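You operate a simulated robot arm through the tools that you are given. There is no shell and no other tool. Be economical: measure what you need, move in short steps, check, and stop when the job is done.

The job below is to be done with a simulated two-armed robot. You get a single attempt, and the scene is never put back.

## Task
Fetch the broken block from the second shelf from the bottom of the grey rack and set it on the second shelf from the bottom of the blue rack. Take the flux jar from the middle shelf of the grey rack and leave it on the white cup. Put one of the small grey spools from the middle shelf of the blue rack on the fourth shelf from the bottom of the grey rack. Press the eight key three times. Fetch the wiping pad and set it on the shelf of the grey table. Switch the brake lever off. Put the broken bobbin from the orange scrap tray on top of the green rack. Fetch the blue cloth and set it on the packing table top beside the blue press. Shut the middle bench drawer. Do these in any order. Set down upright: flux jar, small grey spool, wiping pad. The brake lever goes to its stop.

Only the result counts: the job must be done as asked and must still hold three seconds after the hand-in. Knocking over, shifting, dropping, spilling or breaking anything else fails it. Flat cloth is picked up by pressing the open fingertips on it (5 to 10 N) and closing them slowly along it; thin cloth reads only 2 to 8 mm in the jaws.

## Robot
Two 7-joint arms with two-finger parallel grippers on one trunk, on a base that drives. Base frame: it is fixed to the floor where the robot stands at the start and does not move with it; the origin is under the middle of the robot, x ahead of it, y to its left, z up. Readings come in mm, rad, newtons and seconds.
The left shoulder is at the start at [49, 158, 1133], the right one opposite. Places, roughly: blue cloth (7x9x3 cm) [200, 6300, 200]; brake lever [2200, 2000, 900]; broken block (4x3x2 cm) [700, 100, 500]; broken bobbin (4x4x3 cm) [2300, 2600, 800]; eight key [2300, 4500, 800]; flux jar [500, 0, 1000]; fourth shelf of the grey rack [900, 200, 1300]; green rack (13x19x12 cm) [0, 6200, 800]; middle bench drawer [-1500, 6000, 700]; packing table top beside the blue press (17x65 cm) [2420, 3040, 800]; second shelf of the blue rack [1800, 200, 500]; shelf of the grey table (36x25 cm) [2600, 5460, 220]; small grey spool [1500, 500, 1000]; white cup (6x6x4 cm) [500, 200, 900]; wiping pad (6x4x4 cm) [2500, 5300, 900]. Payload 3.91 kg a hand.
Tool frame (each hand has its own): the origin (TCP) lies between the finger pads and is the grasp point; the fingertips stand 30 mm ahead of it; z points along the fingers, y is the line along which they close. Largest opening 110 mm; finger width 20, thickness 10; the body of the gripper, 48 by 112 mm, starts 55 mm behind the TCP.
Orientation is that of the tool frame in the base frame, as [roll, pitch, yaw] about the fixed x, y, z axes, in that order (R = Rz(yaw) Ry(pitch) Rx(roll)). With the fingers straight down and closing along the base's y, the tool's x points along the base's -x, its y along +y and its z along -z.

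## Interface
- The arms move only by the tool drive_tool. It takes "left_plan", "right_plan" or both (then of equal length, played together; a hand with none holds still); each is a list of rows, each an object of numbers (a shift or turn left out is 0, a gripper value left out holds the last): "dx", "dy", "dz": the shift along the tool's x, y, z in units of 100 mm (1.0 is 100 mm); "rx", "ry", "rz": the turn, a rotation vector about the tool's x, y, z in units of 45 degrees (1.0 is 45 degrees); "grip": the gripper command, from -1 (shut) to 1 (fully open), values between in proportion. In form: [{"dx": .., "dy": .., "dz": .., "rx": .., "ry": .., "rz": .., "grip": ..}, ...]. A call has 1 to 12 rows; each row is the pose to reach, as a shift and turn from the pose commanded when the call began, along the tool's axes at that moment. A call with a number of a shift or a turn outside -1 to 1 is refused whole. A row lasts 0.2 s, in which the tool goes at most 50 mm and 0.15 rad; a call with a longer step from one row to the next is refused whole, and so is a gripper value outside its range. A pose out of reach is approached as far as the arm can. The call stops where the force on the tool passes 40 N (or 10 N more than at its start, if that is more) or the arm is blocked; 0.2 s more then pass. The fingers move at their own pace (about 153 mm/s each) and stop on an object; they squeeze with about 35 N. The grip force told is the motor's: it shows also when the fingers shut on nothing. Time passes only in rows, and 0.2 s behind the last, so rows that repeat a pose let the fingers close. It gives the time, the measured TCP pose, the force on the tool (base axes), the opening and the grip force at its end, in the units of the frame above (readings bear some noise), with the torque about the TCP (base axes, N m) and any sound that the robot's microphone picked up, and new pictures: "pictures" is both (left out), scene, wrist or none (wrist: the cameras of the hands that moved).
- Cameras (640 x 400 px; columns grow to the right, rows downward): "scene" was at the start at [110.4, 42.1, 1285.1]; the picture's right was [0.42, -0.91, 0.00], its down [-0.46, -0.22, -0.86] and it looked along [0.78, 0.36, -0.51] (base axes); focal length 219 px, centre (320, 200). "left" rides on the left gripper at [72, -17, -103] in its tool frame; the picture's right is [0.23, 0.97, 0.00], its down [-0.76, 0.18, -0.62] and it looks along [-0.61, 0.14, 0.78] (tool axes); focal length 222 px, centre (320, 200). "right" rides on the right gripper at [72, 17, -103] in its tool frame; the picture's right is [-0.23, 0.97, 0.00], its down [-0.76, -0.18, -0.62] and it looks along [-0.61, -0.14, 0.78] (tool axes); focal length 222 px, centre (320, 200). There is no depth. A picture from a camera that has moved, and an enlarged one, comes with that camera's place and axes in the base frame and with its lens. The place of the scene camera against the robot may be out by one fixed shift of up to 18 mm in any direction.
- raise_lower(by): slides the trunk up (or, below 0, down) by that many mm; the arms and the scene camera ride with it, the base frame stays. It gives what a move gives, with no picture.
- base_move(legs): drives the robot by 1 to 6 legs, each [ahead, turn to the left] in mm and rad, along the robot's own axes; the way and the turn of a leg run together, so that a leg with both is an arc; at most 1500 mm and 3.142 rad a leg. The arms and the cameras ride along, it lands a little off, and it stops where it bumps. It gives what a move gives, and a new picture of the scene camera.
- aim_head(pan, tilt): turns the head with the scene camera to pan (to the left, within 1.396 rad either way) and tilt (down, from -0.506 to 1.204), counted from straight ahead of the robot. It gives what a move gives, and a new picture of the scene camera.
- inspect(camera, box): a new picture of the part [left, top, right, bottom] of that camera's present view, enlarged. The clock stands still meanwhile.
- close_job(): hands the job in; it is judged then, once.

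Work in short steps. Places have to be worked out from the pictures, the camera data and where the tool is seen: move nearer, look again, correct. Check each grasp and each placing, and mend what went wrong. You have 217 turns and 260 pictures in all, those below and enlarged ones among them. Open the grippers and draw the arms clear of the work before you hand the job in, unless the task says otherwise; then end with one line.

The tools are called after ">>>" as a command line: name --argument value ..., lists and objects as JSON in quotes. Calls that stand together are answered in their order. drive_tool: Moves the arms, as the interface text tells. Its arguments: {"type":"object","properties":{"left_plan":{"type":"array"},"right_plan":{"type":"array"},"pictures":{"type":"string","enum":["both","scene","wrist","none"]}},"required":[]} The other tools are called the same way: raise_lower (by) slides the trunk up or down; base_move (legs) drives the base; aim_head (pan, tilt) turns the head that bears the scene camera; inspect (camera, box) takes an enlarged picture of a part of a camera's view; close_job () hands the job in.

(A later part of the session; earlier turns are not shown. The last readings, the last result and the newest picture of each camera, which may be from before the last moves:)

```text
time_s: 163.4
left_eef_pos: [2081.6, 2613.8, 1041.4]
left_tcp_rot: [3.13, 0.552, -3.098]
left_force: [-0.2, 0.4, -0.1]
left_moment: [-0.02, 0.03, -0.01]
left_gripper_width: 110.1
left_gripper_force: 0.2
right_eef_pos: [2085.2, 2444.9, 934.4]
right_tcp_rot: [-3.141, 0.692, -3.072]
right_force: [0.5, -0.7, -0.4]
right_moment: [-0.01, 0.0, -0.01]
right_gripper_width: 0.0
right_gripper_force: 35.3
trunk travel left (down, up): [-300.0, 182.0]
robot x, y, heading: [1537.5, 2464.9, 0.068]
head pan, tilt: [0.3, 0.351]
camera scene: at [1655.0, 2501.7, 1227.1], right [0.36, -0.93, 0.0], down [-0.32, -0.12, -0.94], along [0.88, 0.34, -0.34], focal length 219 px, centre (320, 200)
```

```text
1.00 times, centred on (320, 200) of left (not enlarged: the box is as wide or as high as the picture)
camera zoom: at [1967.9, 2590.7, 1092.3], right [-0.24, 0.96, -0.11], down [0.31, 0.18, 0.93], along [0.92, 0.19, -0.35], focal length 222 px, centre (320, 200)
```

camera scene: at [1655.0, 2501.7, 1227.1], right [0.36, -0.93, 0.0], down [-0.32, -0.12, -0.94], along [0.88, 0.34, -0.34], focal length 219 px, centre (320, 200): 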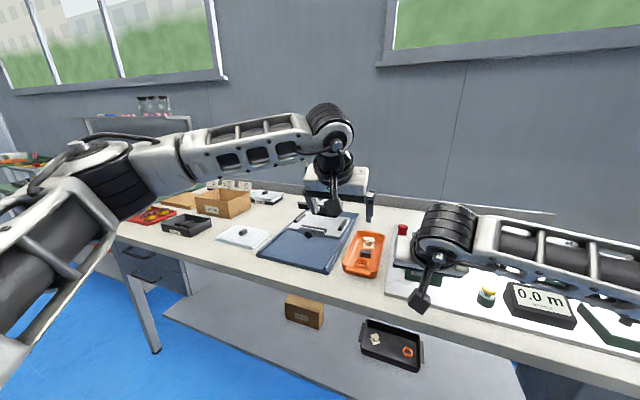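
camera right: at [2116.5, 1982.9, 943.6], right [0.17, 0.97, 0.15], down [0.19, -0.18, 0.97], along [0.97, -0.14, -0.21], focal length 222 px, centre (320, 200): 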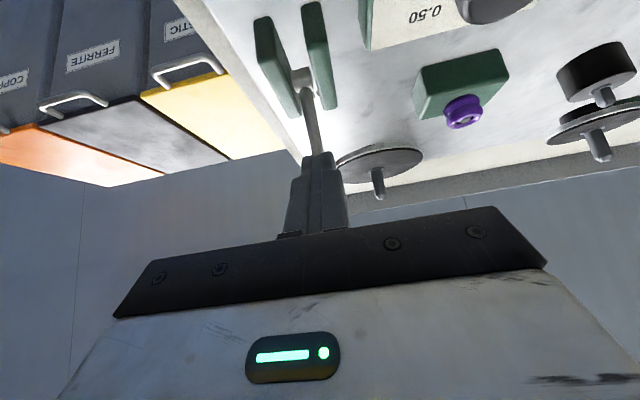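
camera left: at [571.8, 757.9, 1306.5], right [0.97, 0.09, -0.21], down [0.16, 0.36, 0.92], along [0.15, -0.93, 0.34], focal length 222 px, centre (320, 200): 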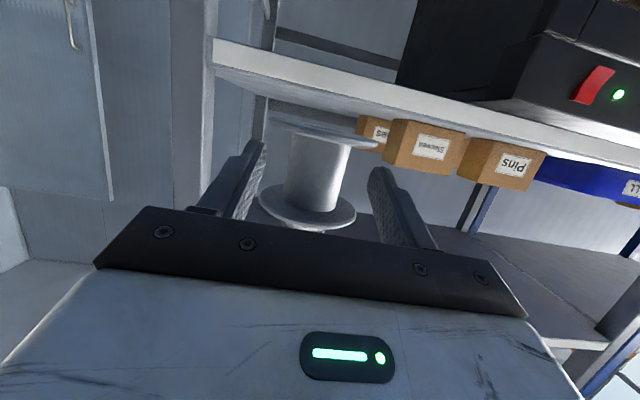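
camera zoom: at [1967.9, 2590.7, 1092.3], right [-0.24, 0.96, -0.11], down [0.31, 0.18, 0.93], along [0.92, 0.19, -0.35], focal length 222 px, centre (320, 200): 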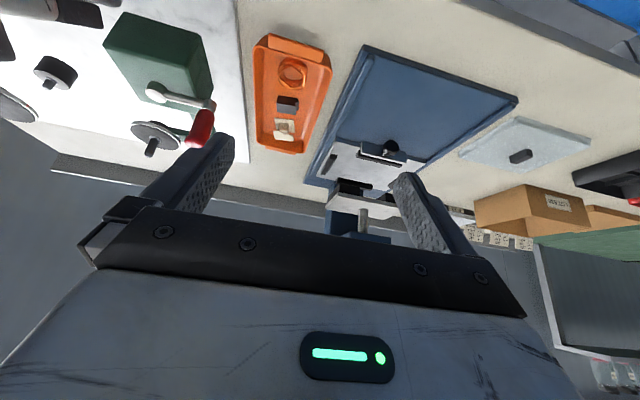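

I enlarge the tray to tell which bobbin is broken.

>>> inspect --camera "left" --box '[240, 20, 350, 165]'

>>> inspect --camera "scene" --box '[330, 220, 430, 285]'

```text
2.76 times, centred on (295, 92) of left
camera zoom: at [1967.9, 2590.7, 1092.3], right [-0.24, 0.96, -0.11], down [0.31, 0.18, 0.93], along [0.92, 0.19, -0.35], focal length 613 px, centre (389, 497)
```

zoom: 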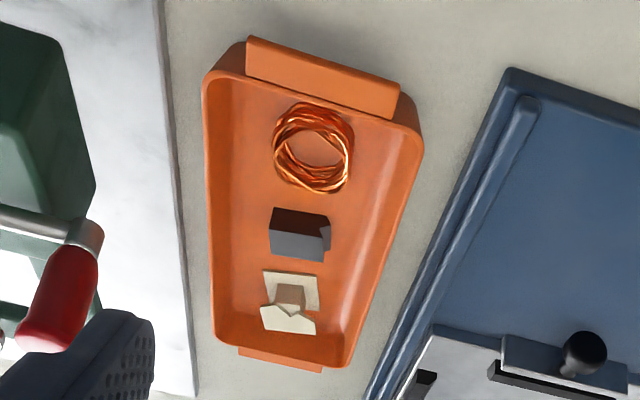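

```text
6.15 times, centred on (380, 252) of scene
camera zoom: at [1655.0, 2501.7, 1227.1], right [0.36, -0.93, 0.0], down [-0.32, -0.12, -0.94], along [0.88, 0.34, -0.34], focal length 1350 px, centre (-49, -123)
```

zoom: 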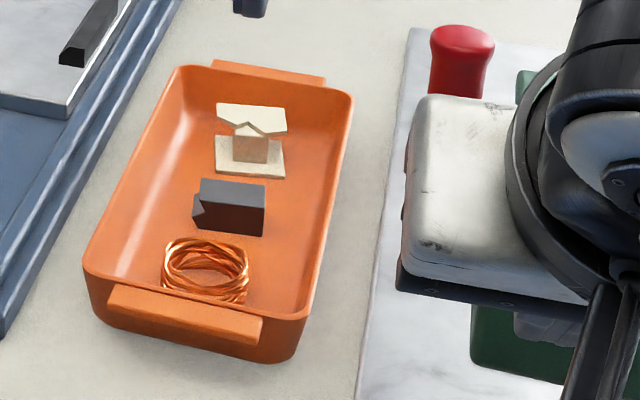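

The cream broken bobbin is at the back of the tray, about (2352, 2583), with its edges roughly along y. I pull the right hand back clear of the winder and drive 110 mm closer.

>>> drive_tool --right_plan '[{"dz": -0.35}, {"dz": -0.7}, {"dz": -0.95}]' --pictures "none"

>>> base_move --legs '[[110, -0.06]]'

>>> inspect --camera "left" --box '[160, 0, 480, 200]'

```text
time_s: 164.2
left_eef_pos: [2082.9, 2613.6, 1043.0]
left_tcp_rot: [3.132, 0.551, -3.101]
left_force: [0.0, 0.4, 0.4]
left_moment: [-0.01, -0.02, -0.01]
left_gripper_width: 110.1
left_gripper_force: 0.0
right_eef_pos: [2025.2, 2440.1, 1005.9]
right_tcp_rot: [3.142, 0.691, -3.071]
right_force: [-0.2, -0.5, -0.5]
right_moment: [-0.02, -0.03, -0.03]
right_gripper_width: 0.0
right_gripper_force: 34.8
trunk travel left (down, up): [-300.0, 182.0]
robot x, y, heading: [1538.2, 2461.9, 0.069]
head pan, tilt: [0.3, 0.351]
```

```text
time_s: 165.3
left_eef_pos: [2199.0, 2585.9, 1042.0]
left_tcp_rot: [3.132, 0.55, 3.125]
left_force: [0.2, -0.2, 0.3]
left_moment: [-0.04, -0.01, 0.01]
left_gripper_width: 110.0
left_gripper_force: 0.0
right_eef_pos: [2130.9, 2415.5, 1006.4]
right_tcp_rot: [3.141, 0.69, -3.131]
right_force: [0.5, 0.5, 0.5]
right_moment: [-0.02, -0.01, -0.02]
right_gripper_width: 0.0
right_gripper_force: 35.1
trunk travel left (down, up): [-300.0, 182.0]
robot x, y, heading: [1647.7, 2465.6, 0.014]
head pan, tilt: [0.3, 0.351]
camera scene: at [1764.7, 2498.4, 1227.1], right [0.31, -0.95, 0.0], down [-0.33, -0.11, -0.94], along [0.89, 0.29, -0.34], focal length 219 px, centre (320, 200)
```

scene: 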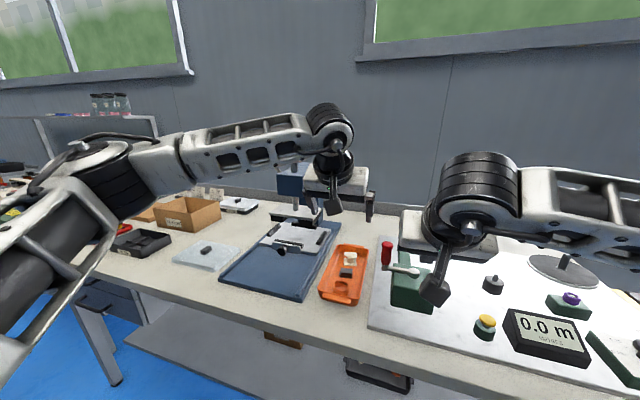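

```text
2.00 times, centred on (320, 100) of left
camera zoom: at [2082.6, 2569.4, 1092.3], right [-0.18, 0.98, -0.11], down [0.32, 0.17, 0.93], along [0.93, 0.14, -0.35], focal length 444 px, centre (320, 400)
```

zoom: 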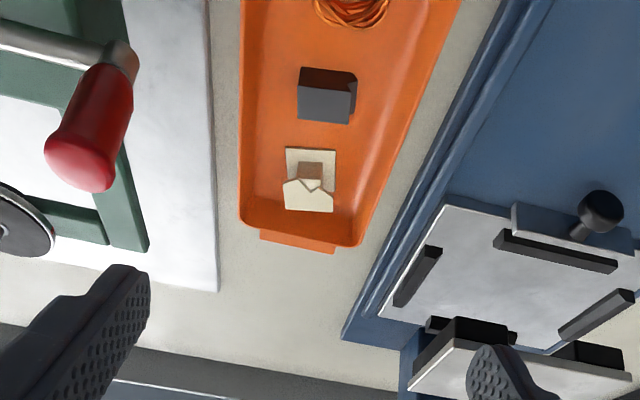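

Triangulation gives the bobbin's centre at (2353, 2580, 811). I descend toward a pre-grasp point with the fingers at about 62 mm.

>>> drive_tool --left_plan '[{"dx": -0.02, "dy": -0.02, "dz": 0.3, "grip": 0.13}, {"dx": -0.03, "dy": -0.03, "dz": 0.6}, {"dx": -0.04, "dy": -0.03, "dz": 0.9}]' --pictures "none"

>>> drive_tool --left_plan '[{"dx": -0.02, "dz": 0.3}, {"dx": -0.04, "dz": 0.6}, {"dx": -0.04, "dz": 0.85}, {"dx": -0.04, "dz": 0.85}]' --pictures "wrist"

```text
time_s: 166.2
left_eef_pos: [2248.0, 2584.0, 966.8]
left_tcp_rot: [3.13, 0.552, 3.124]
left_force: [-0.4, 0.4, -0.8]
left_moment: [0.04, -0.02, -0.02]
left_gripper_width: 62.0
left_gripper_force: 0.0
right_eef_pos: [2131.0, 2416.7, 1005.7]
right_tcp_rot: [-3.141, 0.692, -3.131]
right_force: [0.7, 0.0, -1.0]
right_moment: [0.0, 0.02, 0.02]
right_gripper_width: 0.0
right_gripper_force: 35.0
trunk travel left (down, up): [-300.0, 182.0]
robot x, y, heading: [1644.2, 2465.9, 0.009]
head pan, tilt: [0.3, 0.351]
```

```text
time_s: 167.2
left_eef_pos: [2297.2, 2583.4, 897.7]
left_tcp_rot: [3.13, 0.552, 3.125]
left_force: [0.5, 0.5, 1.1]
left_moment: [0.03, -0.02, 0.02]
left_gripper_width: 62.1
left_gripper_force: 0.2
right_eef_pos: [2131.7, 2414.8, 1007.1]
right_tcp_rot: [-3.14, 0.692, -3.131]
right_force: [-0.7, 0.1, 0.3]
right_moment: [-0.02, 0.01, 0.02]
right_gripper_width: 0.0
right_gripper_force: 35.2
trunk travel left (down, up): [-300.0, 182.0]
robot x, y, heading: [1644.0, 2463.8, 0.007]
head pan, tilt: [0.3, 0.351]
camera left: at [2180.7, 2565.7, 947.4], right [-0.18, 0.98, -0.11], down [0.32, 0.17, 0.93], along [0.93, 0.14, -0.35], focal length 222 px, centre (320, 200)
```

left: 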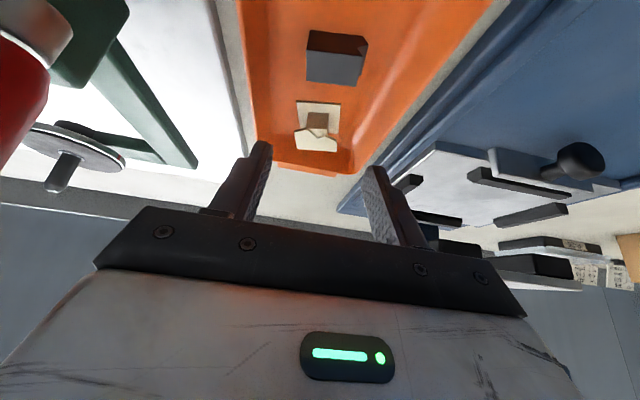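

It's well aligned. I advance 72 mm so the fingertips straddle the bobbin.

>>> drive_tool --left_plan '[{"dy": -0.02, "dz": 0.25}, {"dy": -0.03, "dz": 0.48}, {"dy": -0.03, "dz": 0.64}, {"dy": -0.03, "dz": 0.72}, {"dy": -0.03, "dz": 0.72}]' --pictures "none"

>>> inspect --camera "left" --box '[200, 40, 440, 230]'

```text
time_s: 168.3
left_eef_pos: [2334.5, 2581.1, 834.7]
left_tcp_rot: [3.131, 0.551, 3.123]
left_force: [0.3, 0.3, 0.5]
left_moment: [0.0, -0.01, -0.02]
left_gripper_width: 61.9
left_gripper_force: 0.0
right_eef_pos: [2131.6, 2415.8, 1006.9]
right_tcp_rot: [-3.14, 0.69, -3.131]
right_force: [-0.7, -0.5, 0.0]
right_moment: [-0.03, 0.0, 0.0]
right_gripper_width: 0.1
right_gripper_force: 35.0
trunk travel left (down, up): [-300.0, 182.0]
robot x, y, heading: [1645.7, 2467.7, 0.015]
head pan, tilt: [0.3, 0.351]
```

```text
2.11 times, centred on (320, 135) of left
camera zoom: at [2218.8, 2564.3, 885.3], right [-0.18, 0.98, -0.11], down [0.32, 0.17, 0.93], along [0.93, 0.13, -0.35], focal length 468 px, centre (320, 337)
```

zoom: 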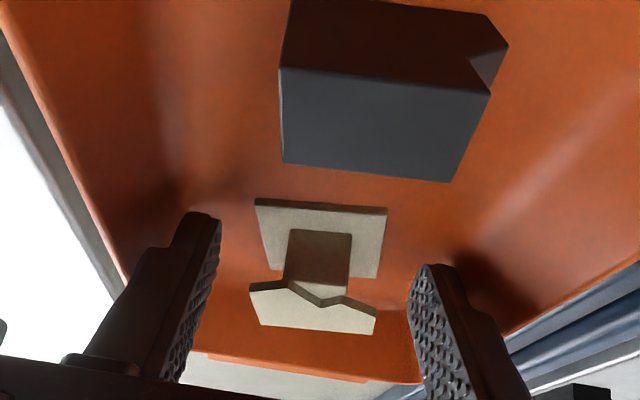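

The bobbin is centred between the fingertips, so I close.

>>> drive_tool --left_plan '[{"grip": -0.1}, {"grip": -0.3}, {"grip": -0.5}, {"grip": -0.5}]' --pictures "none"

>>> drive_tool --left_plan '[{"dx": -0.13, "dz": -0.2}, {"dx": -0.26, "dz": -0.41}, {"dx": -0.39, "dz": -0.63}, {"dx": -0.52, "dz": -0.85}]' --pictures "wrist"

```text
time_s: 169.3
left_eef_pos: [2336.1, 2581.3, 834.4]
left_tcp_rot: [3.133, 0.55, 3.125]
left_force: [0.4, -0.3, 0.5]
left_moment: [0.01, 0.02, 0.02]
left_gripper_width: 36.4
left_gripper_force: 35.1
right_eef_pos: [2131.5, 2416.5, 1006.6]
right_tcp_rot: [3.141, 0.691, -3.132]
right_force: [-0.2, 0.7, 0.2]
right_moment: [0.01, -0.01, 0.02]
right_gripper_width: 0.0
right_gripper_force: 35.1
trunk travel left (down, up): [-300.0, 182.0]
robot x, y, heading: [1648.0, 2465.7, 0.01]
head pan, tilt: [0.3, 0.351]
```

```text
time_s: 170.3
left_eef_pos: [2334.0, 2579.1, 935.8]
left_tcp_rot: [3.13, 0.552, 3.125]
left_force: [0.4, 0.8, 0.0]
left_moment: [0.0, -0.01, 0.01]
left_gripper_width: 36.6
left_gripper_force: 34.9
right_eef_pos: [2130.0, 2414.6, 1007.8]
right_tcp_rot: [3.141, 0.69, -3.131]
right_force: [-0.4, -0.2, 0.4]
right_moment: [0.01, 0.0, 0.01]
right_gripper_width: 0.0
right_gripper_force: 34.5
trunk travel left (down, up): [-300.0, 182.0]
robot x, y, heading: [1646.3, 2464.3, 0.007]
head pan, tilt: [0.3, 0.351]
camera left: at [2218.5, 2562.5, 985.8], right [-0.18, 0.98, -0.11], down [0.32, 0.16, 0.93], along [0.93, 0.13, -0.35], focal length 222 px, centre (320, 200)
```

left: 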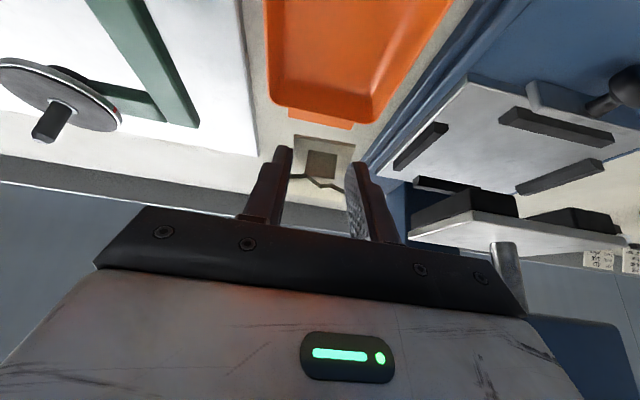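

The bobbin is held, 36.4 mm wide. Next is the key panel near (2300, 4500): I back off and drive along the table.

>>> base_move --legs '[[-400, 0], [0, 1.56], [1000, 0], [900, 0], [0, -1.57]]'

>>> aim_head --pan 0.15 --tilt 0.3

```text
time_s: 189.6
left_eef_pos: [1961.6, 4483.8, 935.9]
left_tcp_rot: [3.131, 0.55, 3.107]
left_force: [-0.6, 0.6, 0.8]
left_moment: [-0.01, 0.0, 0.0]
left_gripper_width: 35.7
left_gripper_force: 35.1
right_eef_pos: [1755.3, 4323.7, 1006.8]
right_tcp_rot: [-3.141, 0.692, 3.135]
right_force: [0.3, 0.1, -0.4]
right_moment: [-0.01, -0.01, 0.01]
right_gripper_width: 0.0
right_gripper_force: 35.2
trunk travel left (down, up): [-300.0, 182.0]
robot x, y, heading: [1270.5, 4383.4, -0.008]
head pan, tilt: [0.3, 0.351]
camera scene: at [1390.0, 4413.9, 1227.1], right [0.29, -0.96, 0.0], down [-0.33, -0.1, -0.94], along [0.9, 0.27, -0.34], focal length 219 px, centre (320, 200)
```

scene: 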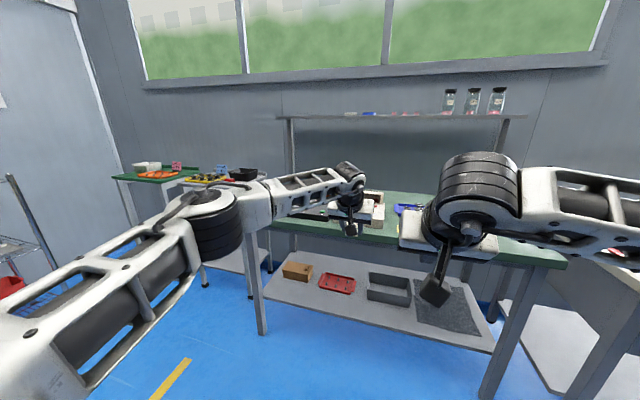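

```text
time_s: 190.3
left_eef_pos: [1961.0, 4483.0, 934.1]
left_tcp_rot: [3.131, 0.552, 3.108]
left_force: [-0.3, -0.4, 0.1]
left_moment: [0.02, -0.01, 0.03]
left_gripper_width: 35.4
left_gripper_force: 35.3
right_eef_pos: [1755.6, 4324.6, 1007.8]
right_tcp_rot: [3.14, 0.69, 3.135]
right_force: [0.0, 0.0, 0.5]
right_moment: [-0.04, -0.01, 0.01]
right_gripper_width: 0.0
right_gripper_force: 34.3
trunk travel left (down, up): [-300.0, 182.0]
robot x, y, heading: [1271.2, 4383.0, -0.008]
head pan, tilt: [0.15, 0.3]
camera scene: at [1393.2, 4400.4, 1231.9], right [0.14, -0.99, 0.0], down [-0.29, -0.04, -0.96], along [0.95, 0.14, -0.3], focal length 219 px, centre (320, 200)
```

scene: 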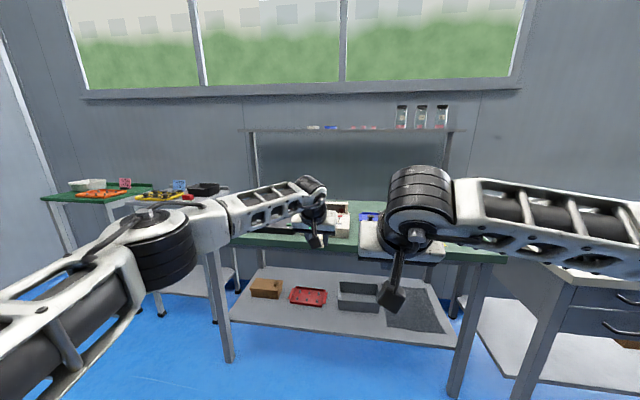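

The arms hide the bench top, so I raise the trunk for a view over them.

>>> raise_lower --by 180

>>> aim_head --pan 0.1 --tilt 0.5

>>> inspect --camera "right" --box '[0, 0, 640, 400]'

```text
time_s: 192.3
left_eef_pos: [1961.7, 4484.7, 1115.4]
left_tcp_rot: [3.129, 0.551, 3.106]
left_force: [-0.7, 0.1, -0.5]
left_moment: [-0.02, 0.02, 0.0]
left_gripper_width: 35.2
left_gripper_force: 34.8
right_eef_pos: [1754.7, 4324.7, 1186.5]
right_tcp_rot: [3.141, 0.691, 3.133]
right_force: [-0.2, -0.5, -0.8]
right_moment: [-0.01, 0.03, 0.03]
right_gripper_width: 0.2
right_gripper_force: 34.8
trunk travel left (down, up): [-480.0, 2.0]
robot x, y, heading: [1271.4, 4380.8, -0.006]
head pan, tilt: [0.15, 0.3]
```

```text
time_s: 193.1
left_eef_pos: [1962.6, 4483.9, 1115.8]
left_tcp_rot: [3.13, 0.551, 3.108]
left_force: [0.0, 0.4, -0.4]
left_moment: [-0.01, -0.03, 0.0]
left_gripper_width: 35.4
left_gripper_force: 35.4
right_eef_pos: [1757.0, 4325.2, 1186.4]
right_tcp_rot: [-3.14, 0.693, 3.135]
right_force: [-0.2, 0.3, -0.1]
right_moment: [-0.03, 0.01, 0.02]
right_gripper_width: 0.0
right_gripper_force: 34.8
trunk travel left (down, up): [-480.0, 2.0]
robot x, y, heading: [1268.1, 4382.3, -0.006]
head pan, tilt: [0.099, 0.499]
camera scene: at [1391.4, 4395.4, 1393.5], right [0.09, -1.0, 0.0], down [-0.48, -0.04, -0.88], along [0.87, 0.08, -0.48], focal length 219 px, centre (320, 200)
```

scene: 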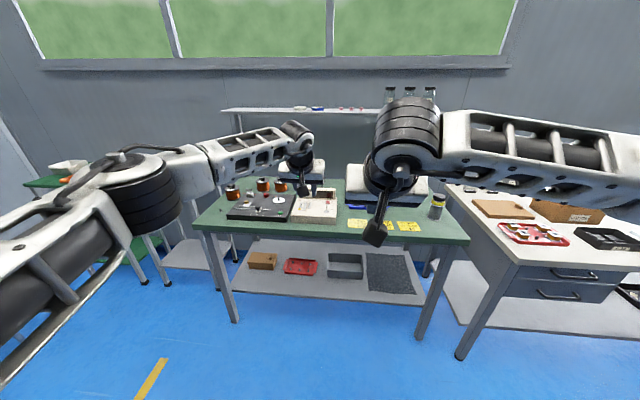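

```text
1.00 times, centred on (320, 200) of right (not enlarged: the box is as wide or as high as the picture)
camera zoom: at [1633.1, 4343.2, 1220.7], right [0.18, 0.97, 0.14], down [0.19, -0.18, 0.97], along [0.97, -0.15, -0.22], focal length 222 px, centre (320, 200)
```

zoom: 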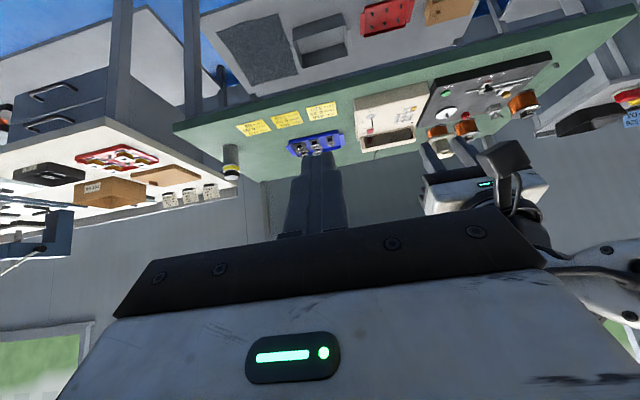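

A white device with keys stands on the green bench. I enlarge it in both views.

>>> inspect --camera "right" --box '[340, 70, 450, 165]'

>>> inspect --camera "scene" --box '[270, 180, 350, 235]'

```text
4.21 times, centred on (395, 118) of right
camera zoom: at [1633.1, 4343.2, 1220.7], right [0.18, 0.97, 0.14], down [0.19, -0.18, 0.97], along [0.97, -0.15, -0.22], focal length 935 px, centre (4, 547)
```

zoom: 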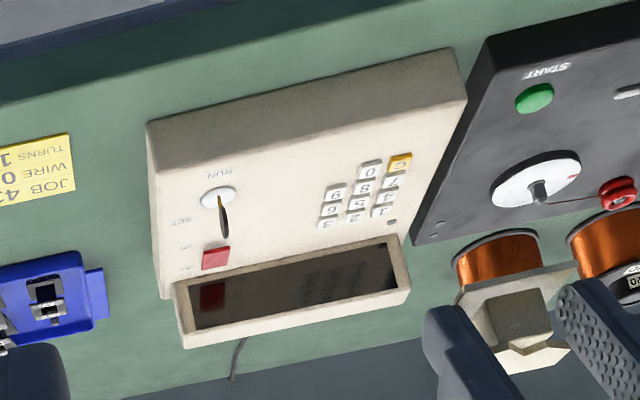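

```text
7.27 times, centred on (310, 208) of scene
camera zoom: at [1391.4, 4395.4, 1393.5], right [0.09, -1.0, 0.0], down [-0.48, -0.04, -0.88], along [0.87, 0.08, -0.48], focal length 1595 px, centre (393, 146)
```

zoom: 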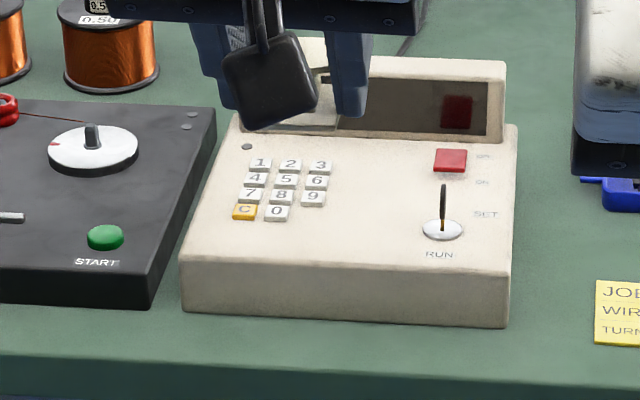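

It's a 10-key pad with the 8 key at about (2300, 4555) and a pitch of about 20 mm. I retract the left hand with the bobbin, then drive to about (1700, 4600) so the right hand can reach.

>>> drive_tool --left_plan '[{"dx": 0.3, "dz": -0.17}, {"dx": 0.6, "dz": -0.34}, {"dx": 0.9, "dz": -0.5}]' --pictures "none"

>>> drive_tool --left_plan '[{"dx": 0.3, "dz": -0.17}, {"dx": 0.6, "dz": -0.34}, {"dx": 0.9, "dz": -0.5}]' --pictures "none"

>>> base_move --legs '[[0, 0.475], [482, 0], [0, -0.469]]'

>>> inspect --camera "right" --box '[0, 0, 640, 400]'

```text
time_s: 193.9
left_eef_pos: [1857.2, 4488.4, 1112.1]
left_tcp_rot: [3.131, 0.554, 3.111]
left_force: [-0.7, -0.3, -0.2]
left_moment: [0.0, 0.0, -0.01]
left_gripper_width: 35.2
left_gripper_force: 35.1
right_eef_pos: [1754.3, 4324.9, 1187.9]
right_tcp_rot: [-3.141, 0.69, 3.135]
right_force: [-0.6, -0.4, -0.6]
right_moment: [0.01, 0.0, -0.01]
right_gripper_width: 0.3
right_gripper_force: 34.7
trunk travel left (down, up): [-480.0, 2.0]
robot x, y, heading: [1273.0, 4382.6, -0.003]
head pan, tilt: [0.099, 0.499]
```

```text
time_s: 194.7
left_eef_pos: [1754.8, 4490.8, 1106.4]
left_tcp_rot: [3.132, 0.551, 3.11]
left_force: [-0.8, 0.0, 0.1]
left_moment: [0.02, 0.01, -0.02]
left_gripper_width: 35.1
left_gripper_force: 35.1
right_eef_pos: [1755.1, 4325.8, 1186.2]
right_tcp_rot: [-3.141, 0.691, 3.133]
right_force: [-0.1, 0.2, -0.4]
right_moment: [-0.01, -0.02, -0.02]
right_gripper_width: 0.1
right_gripper_force: 35.1
trunk travel left (down, up): [-480.0, 2.0]
robot x, y, heading: [1267.8, 4381.8, -0.007]
head pan, tilt: [0.099, 0.499]
```

```text
time_s: 200.2
left_eef_pos: [2175.5, 4714.5, 1105.9]
left_tcp_rot: [3.131, 0.551, 3.123]
left_force: [-0.1, -0.3, 0.6]
left_moment: [-0.01, -0.01, -0.01]
left_gripper_width: 35.2
left_gripper_force: 34.8
right_eef_pos: [2180.2, 4550.1, 1186.2]
right_tcp_rot: [3.141, 0.69, -3.132]
right_force: [0.3, 0.8, -0.3]
right_moment: [0.01, 0.02, 0.02]
right_gripper_width: 0.1
right_gripper_force: 35.2
trunk travel left (down, up): [-480.0, 2.0]
robot x, y, heading: [1696.4, 4603.3, 0.01]
head pan, tilt: [0.099, 0.499]
camera scene: at [1814.5, 4614.4, 1393.5], right [0.11, -0.99, 0.0], down [-0.48, -0.05, -0.88], along [0.87, 0.1, -0.48], focal length 219 px, centre (320, 200)
```

scene: 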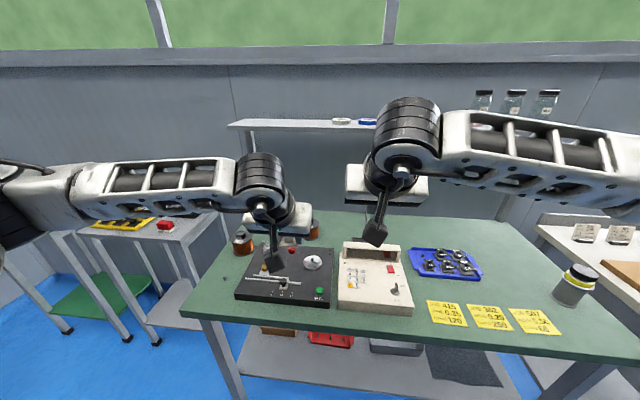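

```text
1.00 times, centred on (320, 200) of right (not enlarged: the box is as wide or as high as the picture)
camera zoom: at [2057.1, 4566.0, 1220.7], right [0.17, 0.98, 0.15], down [0.19, -0.18, 0.97], along [0.97, -0.13, -0.22], focal length 222 px, centre (320, 200)
```

zoom: 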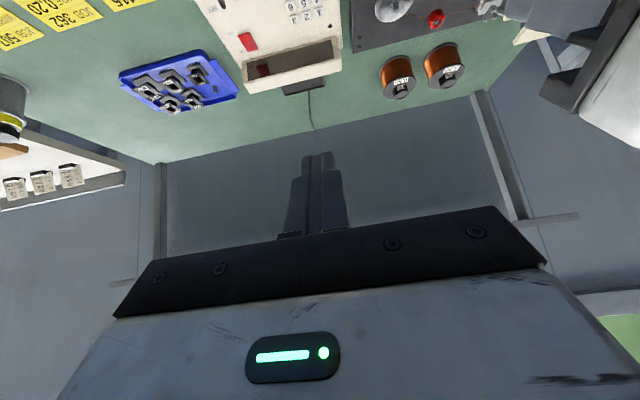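

I take an enlarged scene view of the keypad for a better fix.

>>> inspect --camera "scene" --box '[325, 235, 425, 320]'

```text
4.71 times, centred on (375, 278) of scene
camera zoom: at [1814.5, 4614.4, 1393.5], right [0.11, -0.99, 0.0], down [-0.48, -0.05, -0.88], along [0.87, 0.1, -0.48], focal length 1032 px, centre (61, -165)
```

zoom: 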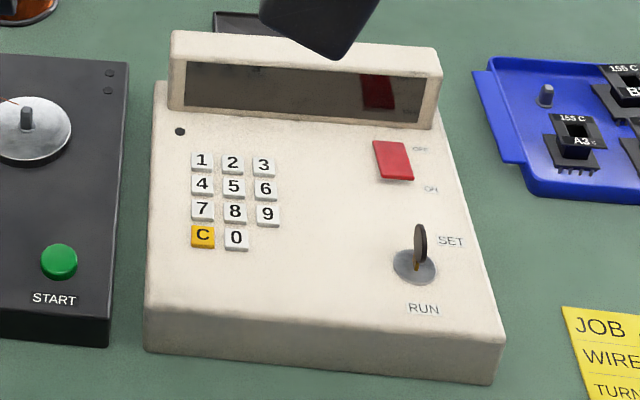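

Two scene views agree on key 8 at about (2297, 4556, 852). I lower the trunk and steepen the right tool so its camera sees the keypad.

>>> raise_lower --by -150

>>> drive_tool --right_plan '[{"ry": 0.15, "dz": 0.1}, {"ry": 0.3, "dz": 0.2}, {"ry": 0.42, "dz": 0.3}, {"ry": 0.42, "dz": 0.3}]' --pictures "wrist"

```text
time_s: 202.0
left_eef_pos: [2176.1, 4716.7, 956.6]
left_tcp_rot: [3.131, 0.551, 3.124]
left_force: [0.0, -0.5, -0.4]
left_moment: [0.0, 0.0, 0.0]
left_gripper_width: 35.5
left_gripper_force: 35.5
right_eef_pos: [2178.8, 4549.5, 1037.2]
right_tcp_rot: [3.141, 0.691, -3.133]
right_force: [-0.5, -0.7, 0.3]
right_moment: [-0.02, -0.01, -0.02]
right_gripper_width: 0.0
right_gripper_force: 35.3
trunk travel left (down, up): [-330.0, 152.0]
robot x, y, heading: [1694.4, 4599.7, 0.009]
head pan, tilt: [0.099, 0.499]
```

```text
time_s: 203.0
left_eef_pos: [2175.8, 4716.8, 957.3]
left_tcp_rot: [3.131, 0.551, 3.125]
left_force: [-0.3, 0.5, -0.1]
left_moment: [0.0, 0.04, 0.0]
left_gripper_width: 35.5
left_gripper_force: 34.8
right_eef_pos: [2196.8, 4549.8, 1014.1]
right_tcp_rot: [-3.142, 0.36, -3.133]
right_force: [0.3, 0.5, -0.1]
right_moment: [-0.02, -0.03, 0.02]
right_gripper_width: 0.0
right_gripper_force: 35.0
trunk travel left (down, up): [-330.0, 152.0]
robot x, y, heading: [1695.2, 4599.2, 0.011]
head pan, tilt: [0.099, 0.499]
camera right: at [2093.3, 4567.0, 1086.0], right [0.2, 0.98, 0.08], down [0.5, -0.17, 0.85], along [0.84, -0.13, -0.52], focal length 222 px, centre (320, 200)
```

right: 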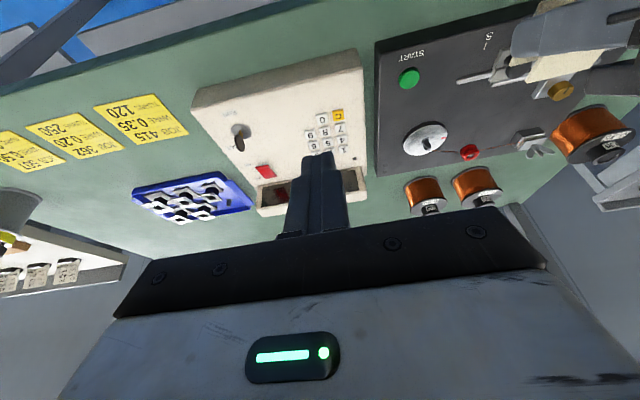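

The keypad is in view, so I enlarge it.

>>> inspect --camera "right" --box '[280, 90, 380, 170]'

```text
5.00 times, centred on (330, 130) of right
camera zoom: at [2093.3, 4567.0, 1086.0], right [0.2, 0.98, 0.08], down [0.5, -0.17, 0.85], along [0.84, -0.13, -0.52], focal length 1111 px, centre (270, 550)
```

zoom: 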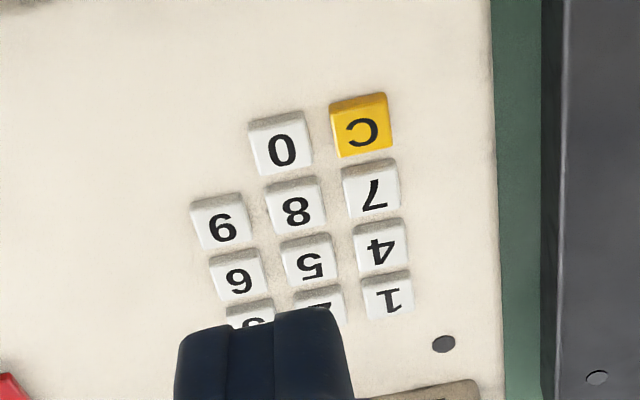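

Key 8 is at about (2303, 4551, 850). To touch only one key I twist the closed fingers 45° about the tool axis, so that a corner points down.

>>> drive_tool --right_plan '[{"rz": -0.18}, {"rz": -0.36}, {"rz": -0.54}, {"rz": -0.72}, {"rz": -0.9}, {"rz": -1.0}, {"rz": -1.0}]' --pictures "wrist"

```text
time_s: 204.6
left_eef_pos: [2176.5, 4715.9, 956.5]
left_tcp_rot: [3.131, 0.551, 3.122]
left_force: [-0.1, 0.1, -0.5]
left_moment: [0.03, -0.02, -0.01]
left_gripper_width: 35.2
left_gripper_force: 34.9
right_eef_pos: [2197.8, 4550.4, 1014.1]
right_tcp_rot: [-2.881, 0.251, -2.313]
right_force: [0.4, -0.2, 0.1]
right_moment: [-0.01, 0.0, 0.01]
right_gripper_width: 0.1
right_gripper_force: 35.1
trunk travel left (down, up): [-330.0, 152.0]
robot x, y, heading: [1694.0, 4595.5, 0.005]
head pan, tilt: [0.099, 0.499]
camera right: at [2102.8, 4510.6, 1088.5], right [-0.5, 0.84, -0.19], down [0.4, 0.42, 0.82], along [0.77, 0.34, -0.54], focal length 222 px, centre (320, 200)
```

right: 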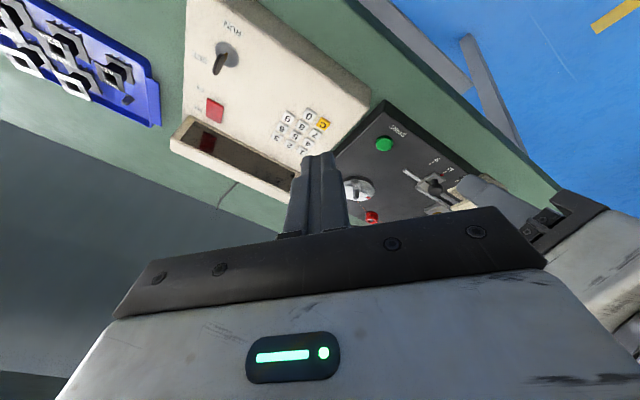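

The twist is done and the axis is unchanged. I descend to hover about 25 mm above key 8.

>>> drive_tool --right_plan '[{"dx": -0.12, "dy": -0.12, "dz": 0.35}, {"dx": -0.23, "dy": -0.23, "dz": 0.69}]' --pictures "none"

>>> drive_tool --right_plan '[{"dx": -0.12, "dy": -0.12, "dz": 0.35}, {"dx": -0.22, "dy": -0.22, "dz": 0.6}, {"dx": -0.22, "dy": -0.22, "dz": 0.6}]' --pictures "none"

>>> inspect --camera "right" --box '[220, 40, 420, 200]'

>>> inspect --camera "scene" --box '[325, 225, 425, 310]'

```text
time_s: 205.2
left_eef_pos: [2177.3, 4715.6, 956.5]
left_tcp_rot: [3.13, 0.552, 3.124]
left_force: [0.0, -0.4, -0.4]
left_moment: [0.01, 0.04, -0.02]
left_gripper_width: 35.6
left_gripper_force: 35.1
right_eef_pos: [2250.9, 4549.5, 960.4]
right_tcp_rot: [-2.882, 0.255, -2.313]
right_force: [0.4, -0.3, 0.3]
right_moment: [-0.01, 0.02, 0.05]
right_gripper_width: 0.0
right_gripper_force: 35.0
trunk travel left (down, up): [-330.0, 152.0]
robot x, y, heading: [1695.1, 4602.0, 0.004]
head pan, tilt: [0.099, 0.499]
```

```text
time_s: 206.0
left_eef_pos: [2176.5, 4717.0, 957.3]
left_tcp_rot: [3.131, 0.55, 3.124]
left_force: [-0.9, 1.0, 0.7]
left_moment: [0.03, -0.03, 0.0]
left_gripper_width: 35.2
left_gripper_force: 35.2
right_eef_pos: [2301.9, 4550.0, 915.9]
right_tcp_rot: [-2.88, 0.254, -2.315]
right_force: [0.4, 0.0, -0.3]
right_moment: [0.02, 0.03, 0.0]
right_gripper_width: 0.0
right_gripper_force: 34.7
trunk travel left (down, up): [-330.0, 152.0]
robot x, y, heading: [1696.8, 4600.5, 0.005]
head pan, tilt: [0.099, 0.499]
```

```text
2.50 times, centred on (320, 120) of right
camera zoom: at [2206.5, 4510.2, 990.2], right [-0.5, 0.84, -0.19], down [0.4, 0.42, 0.82], along [0.77, 0.34, -0.54], focal length 555 px, centre (320, 400)
```

zoom: 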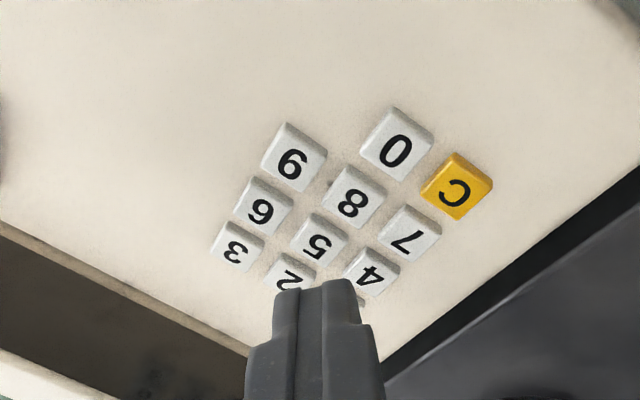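

```text
4.71 times, centred on (375, 268) of scene
camera zoom: at [1814.4, 4614.9, 1243.5], right [0.11, -0.99, 0.0], down [-0.48, -0.05, -0.88], along [0.87, 0.1, -0.48], focal length 1032 px, centre (61, -118)
```

zoom: 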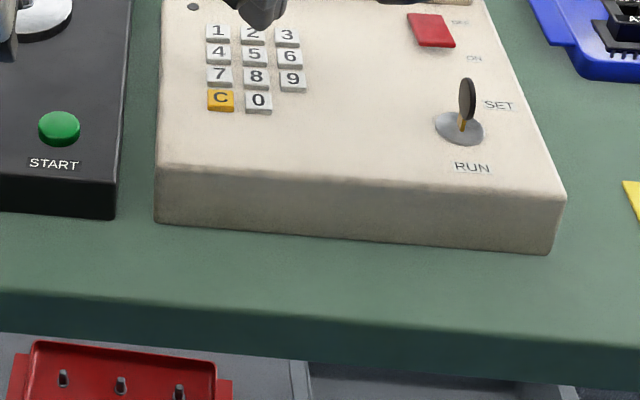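

Two wrist views agree: key 8 is at (2304, 4550, 850). I go down to just above it.

>>> drive_tool --right_plan '[{"dx": 0.02, "dy": 0.02, "dz": 0.12}, {"dx": 0.05, "dy": 0.05, "dz": 0.24}, {"dx": 0.05, "dy": 0.05, "dz": 0.24}]' --pictures "none"

>>> inspect --camera "right" --box '[250, 90, 390, 200]'

>>> inspect --camera "scene" --box '[335, 225, 405, 280]'

```text
time_s: 206.8
left_eef_pos: [2176.5, 4715.7, 956.9]
left_tcp_rot: [3.131, 0.553, 3.125]
left_force: [-0.5, -0.5, -0.7]
left_moment: [0.03, -0.02, 0.0]
left_gripper_width: 35.3
left_gripper_force: 35.2
right_eef_pos: [2304.4, 4550.0, 890.9]
right_tcp_rot: [-2.881, 0.253, -2.314]
right_force: [-0.2, 0.1, 0.7]
right_moment: [0.01, 0.01, 0.01]
right_gripper_width: 0.1
right_gripper_force: 35.3
trunk travel left (down, up): [-330.0, 152.0]
robot x, y, heading: [1693.7, 4601.4, 0.006]
head pan, tilt: [0.099, 0.499]
```

```text
3.64 times, centred on (320, 145) of right
camera zoom: at [2208.5, 4510.6, 965.2], right [-0.5, 0.84, -0.19], down [0.4, 0.42, 0.82], along [0.77, 0.34, -0.54], focal length 808 px, centre (320, 400)
```

zoom: 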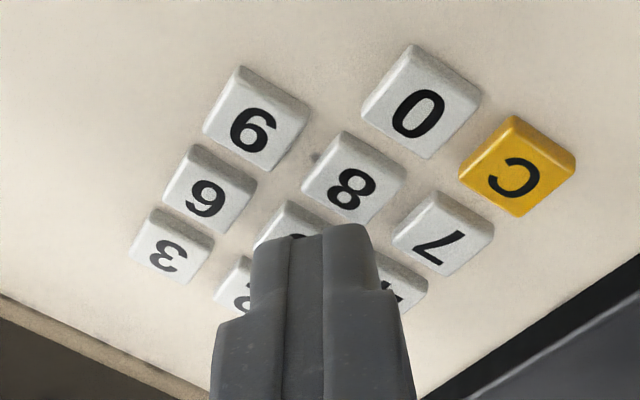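

```text
7.27 times, centred on (370, 252) of scene
camera zoom: at [1814.5, 4614.9, 1243.5], right [0.11, -0.99, 0.0], down [-0.48, -0.05, -0.88], along [0.87, 0.1, -0.48], focal length 1595 px, centre (-44, -182)
```

zoom: 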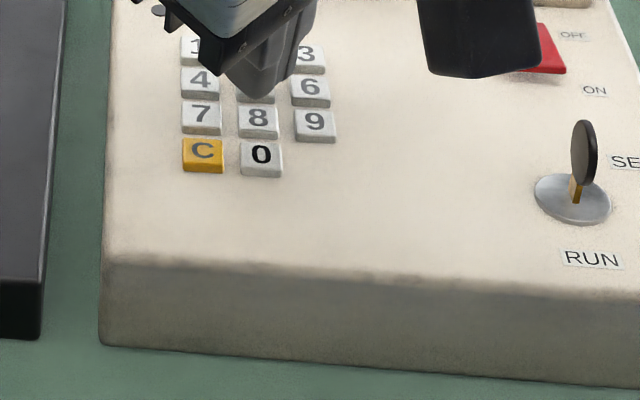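

The tip is just above the 8. I press down in small steps and watch the force and sound.

>>> drive_tool --right_plan '[{"dx": 0.007, "dy": 0.007, "dz": 0.028}, {"dx": 0.015, "dy": 0.015, "dz": 0.056}, {"dx": 0.015, "dy": 0.015, "dz": 0.056}]' --pictures "none"

```text
time_s: 207.6
left_eef_pos: [2176.4, 4715.7, 955.3]
left_tcp_rot: [3.13, 0.552, 3.125]
left_force: [0.0, 0.7, 0.9]
left_moment: [0.0, 0.02, 0.0]
left_gripper_width: 35.2
left_gripper_force: 34.3
right_eef_pos: [2304.3, 4550.7, 883.5]
right_tcp_rot: [-2.88, 0.254, -2.315]
right_force: [-0.3, 0.7, 0.3]
right_moment: [0.04, -0.03, 0.0]
right_gripper_width: 0.1
right_gripper_force: 34.8
trunk travel left (down, up): [-330.0, 152.0]
robot x, y, heading: [1697.7, 4599.5, 0.008]
head pan, tilt: [0.099, 0.499]
```

No contact yet, so I continue down a few mm.

>>> drive_tool --right_plan '[{"dx": 0.005, "dy": 0.005, "dz": 0.018}, {"dx": 0.01, "dy": 0.01, "dz": 0.036}, {"dx": 0.01, "dy": 0.01, "dz": 0.036}]' --pictures "none"

```text
time_s: 208.4
left_eef_pos: [2175.9, 4716.4, 957.3]
left_tcp_rot: [3.13, 0.552, 3.124]
left_force: [-0.5, -0.1, -0.1]
left_moment: [0.04, 0.03, -0.03]
left_gripper_width: 35.2
left_gripper_force: 34.9
right_eef_pos: [2305.5, 4550.7, 881.0]
right_tcp_rot: [-2.88, 0.253, -2.314]
right_force: [0.3, -0.1, 2.2]
right_moment: [-0.03, -0.02, -0.02]
right_gripper_width: 0.2
right_gripper_force: 34.6
trunk travel left (down, up): [-330.0, 152.0]
robot x, y, heading: [1691.1, 4599.6, 0.007]
head pan, tilt: [0.099, 0.499]
```

Light contact at 2.2 N. I check visually that only the 8 is touched.

>>> inspect --camera "right" --box '[250, 90, 390, 200]'

>>> inspect --camera "scene" --box '[335, 225, 405, 280]'

```text
3.64 times, centred on (320, 145) of right
camera zoom: at [2209.1, 4511.9, 955.6], right [-0.5, 0.84, -0.19], down [0.4, 0.42, 0.82], along [0.77, 0.34, -0.54], focal length 808 px, centre (320, 400)
```

zoom: 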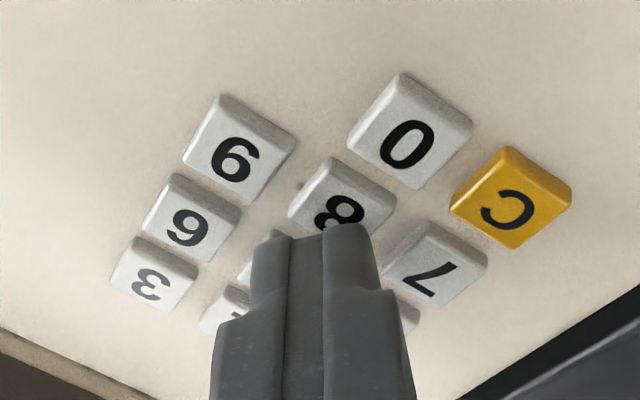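

```text
7.27 times, centred on (370, 252) of scene
camera zoom: at [1814.4, 4614.9, 1243.5], right [0.11, -0.99, 0.0], down [-0.48, -0.05, -0.88], along [0.87, 0.1, -0.48], focal length 1595 px, centre (-44, -182)
```

zoom: 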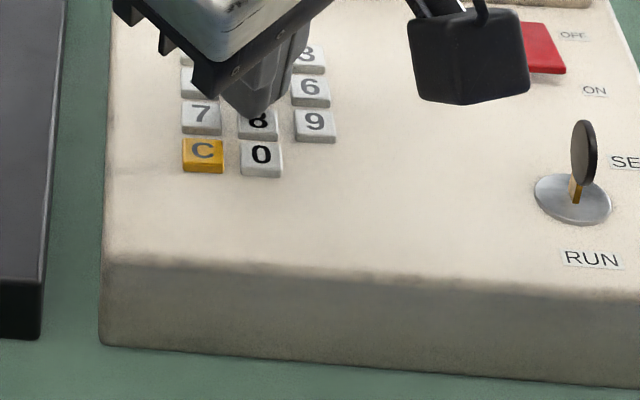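

The contact is at the far edge of the 8. I lift, shift 6 mm toward the robot, and come down again.

>>> drive_tool --right_plan '[{"dx": 0.0, "dy": 0.0, "dz": -0.05}, {"dx": 0.029, "dy": 0.03, "dz": -0.059}, {"dx": 0.036, "dy": 0.037, "dz": -0.03}, {"dx": 0.042, "dy": 0.043, "dz": -0.012}, {"dx": 0.042, "dy": 0.043, "dz": -0.012}]' --pictures "none"

>>> inspect --camera "scene" --box '[335, 225, 405, 280]'

```text
time_s: 209.6
left_eef_pos: [2176.5, 4715.1, 957.6]
left_tcp_rot: [3.131, 0.551, 3.125]
left_force: [0.7, 0.8, 0.4]
left_moment: [0.04, 0.0, -0.02]
left_gripper_width: 35.4
left_gripper_force: 35.8
right_eef_pos: [2299.8, 4552.2, 880.3]
right_tcp_rot: [-2.879, 0.252, -2.315]
right_force: [-1.0, 0.5, 2.1]
right_moment: [0.0, 0.01, 0.0]
right_gripper_width: 0.1
right_gripper_force: 35.3
trunk travel left (down, up): [-330.0, 152.0]
robot x, y, heading: [1691.7, 4601.3, 0.01]
head pan, tilt: [0.099, 0.499]
heard: click
```

```text
7.27 times, centred on (370, 252) of scene
camera zoom: at [1814.2, 4614.9, 1243.5], right [0.11, -0.99, 0.0], down [-0.48, -0.05, -0.88], along [0.87, 0.1, -0.48], focal length 1595 px, centre (-44, -182)
```

zoom: 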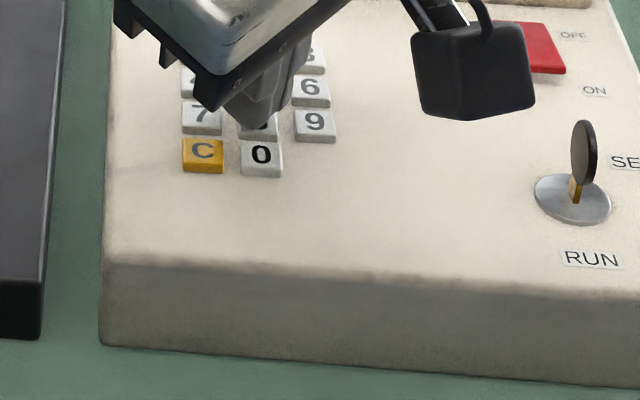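

A click was heard, so one press is counted. I lift 6 mm to release the key and check the display.

>>> drive_tool --right_plan '[{"dx": -0.008, "dy": -0.008, "dz": -0.028}, {"dx": -0.016, "dy": -0.016, "dz": -0.06}, {"dx": -0.016, "dy": -0.016, "dz": -0.06}]' --pictures "none"

>>> inspect --camera "scene" --box '[325, 180, 435, 260]'

>>> inspect --camera "right" --box '[180, 40, 400, 220]'

```text
time_s: 210.4
left_eef_pos: [2176.0, 4715.7, 957.6]
left_tcp_rot: [3.13, 0.552, 3.124]
left_force: [0.3, 0.4, 0.5]
left_moment: [-0.02, -0.01, -0.01]
left_gripper_width: 35.4
left_gripper_force: 34.3
right_eef_pos: [2299.2, 4550.7, 885.5]
right_tcp_rot: [-2.88, 0.252, -2.315]
right_force: [-0.4, -0.1, 0.5]
right_moment: [0.0, 0.03, 0.01]
right_gripper_width: 0.0
right_gripper_force: 34.8
trunk travel left (down, up): [-330.0, 152.0]
robot x, y, heading: [1694.0, 4603.7, 0.004]
head pan, tilt: [0.099, 0.499]
```

```text
5.00 times, centred on (380, 220) of scene
camera zoom: at [1814.5, 4614.9, 1243.5], right [0.11, -0.99, 0.0], down [-0.48, -0.05, -0.88], along [0.87, 0.1, -0.48], focal length 1097 px, centre (20, 100)
```

zoom: 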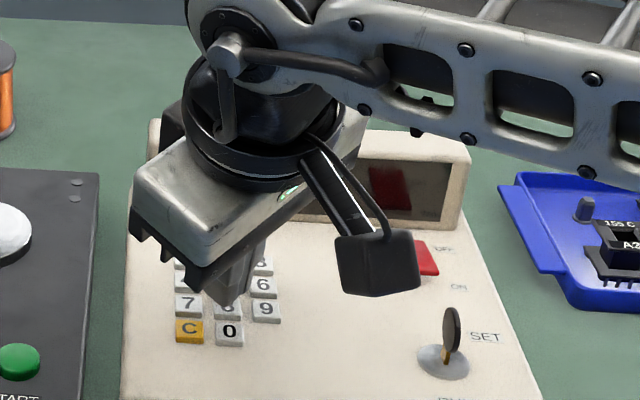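

```text
2.22 times, centred on (290, 130) of right
camera zoom: at [2203.3, 4511.5, 960.4], right [-0.5, 0.84, -0.19], down [0.4, 0.42, 0.82], along [0.77, 0.34, -0.54], focal length 494 px, centre (387, 356)
```

zoom: 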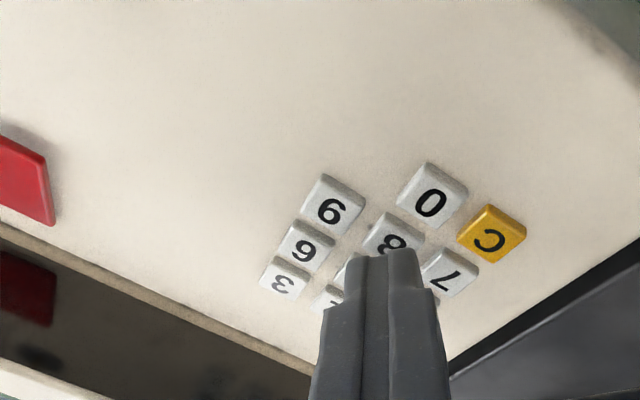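

The display is dark, but the click tells of a registered press. I do the second press: down 6.5 mm, hold, and up.

>>> drive_tool --right_plan '[{"dx": 0.008, "dy": 0.008, "dz": 0.03}, {"dx": 0.017, "dy": 0.017, "dz": 0.063}, {"dx": 0.017, "dy": 0.017, "dz": 0.063}, {"dx": 0.008, "dy": 0.008, "dz": 0.03}, {"dx": 0, "dy": 0, "dz": 0}, {"dx": 0, "dy": 0, "dz": 0}]' --pictures "none"

```text
time_s: 211.8
left_eef_pos: [2176.4, 4716.0, 956.6]
left_tcp_rot: [3.13, 0.552, 3.124]
left_force: [0.4, -0.5, -0.1]
left_moment: [0.01, -0.02, -0.01]
left_gripper_width: 35.5
left_gripper_force: 34.7
right_eef_pos: [2299.1, 4551.8, 885.9]
right_tcp_rot: [-2.882, 0.255, -2.315]
right_force: [0.3, -0.1, 0.5]
right_moment: [-0.02, 0.02, 0.0]
right_gripper_width: 0.0
right_gripper_force: 34.4
trunk travel left (down, up): [-330.0, 152.0]
robot x, y, heading: [1690.6, 4599.8, 0.009]
head pan, tilt: [0.099, 0.499]
heard: click
```

That's the second click. Now the third press, with the same motion.

>>> drive_tool --right_plan '[{"dx": 0.008, "dy": 0.008, "dz": 0.03}, {"dx": 0.017, "dy": 0.017, "dz": 0.063}, {"dx": 0.017, "dy": 0.017, "dz": 0.063}, {"dx": 0.008, "dy": 0.008, "dz": 0.03}, {"dx": 0, "dy": 0, "dz": 0}, {"dx": -0.05, "dy": -0.05, "dz": -0.25}]' --pictures "none"

```text
time_s: 213.2
left_eef_pos: [2175.4, 4716.0, 956.4]
left_tcp_rot: [3.132, 0.552, 3.124]
left_force: [1.6, 0.1, -0.6]
left_moment: [0.02, -0.02, 0.01]
left_gripper_width: 35.4
left_gripper_force: 34.7
right_eef_pos: [2296.3, 4552.3, 910.4]
right_tcp_rot: [-2.881, 0.251, -2.312]
right_force: [0.7, -0.5, 0.3]
right_moment: [0.02, 0.03, -0.04]
right_gripper_width: 0.0
right_gripper_force: 35.0
trunk travel left (down, up): [-330.0, 152.0]
robot x, y, heading: [1695.9, 4601.7, 0.009]
head pan, tilt: [0.099, 0.499]
heard: click
```

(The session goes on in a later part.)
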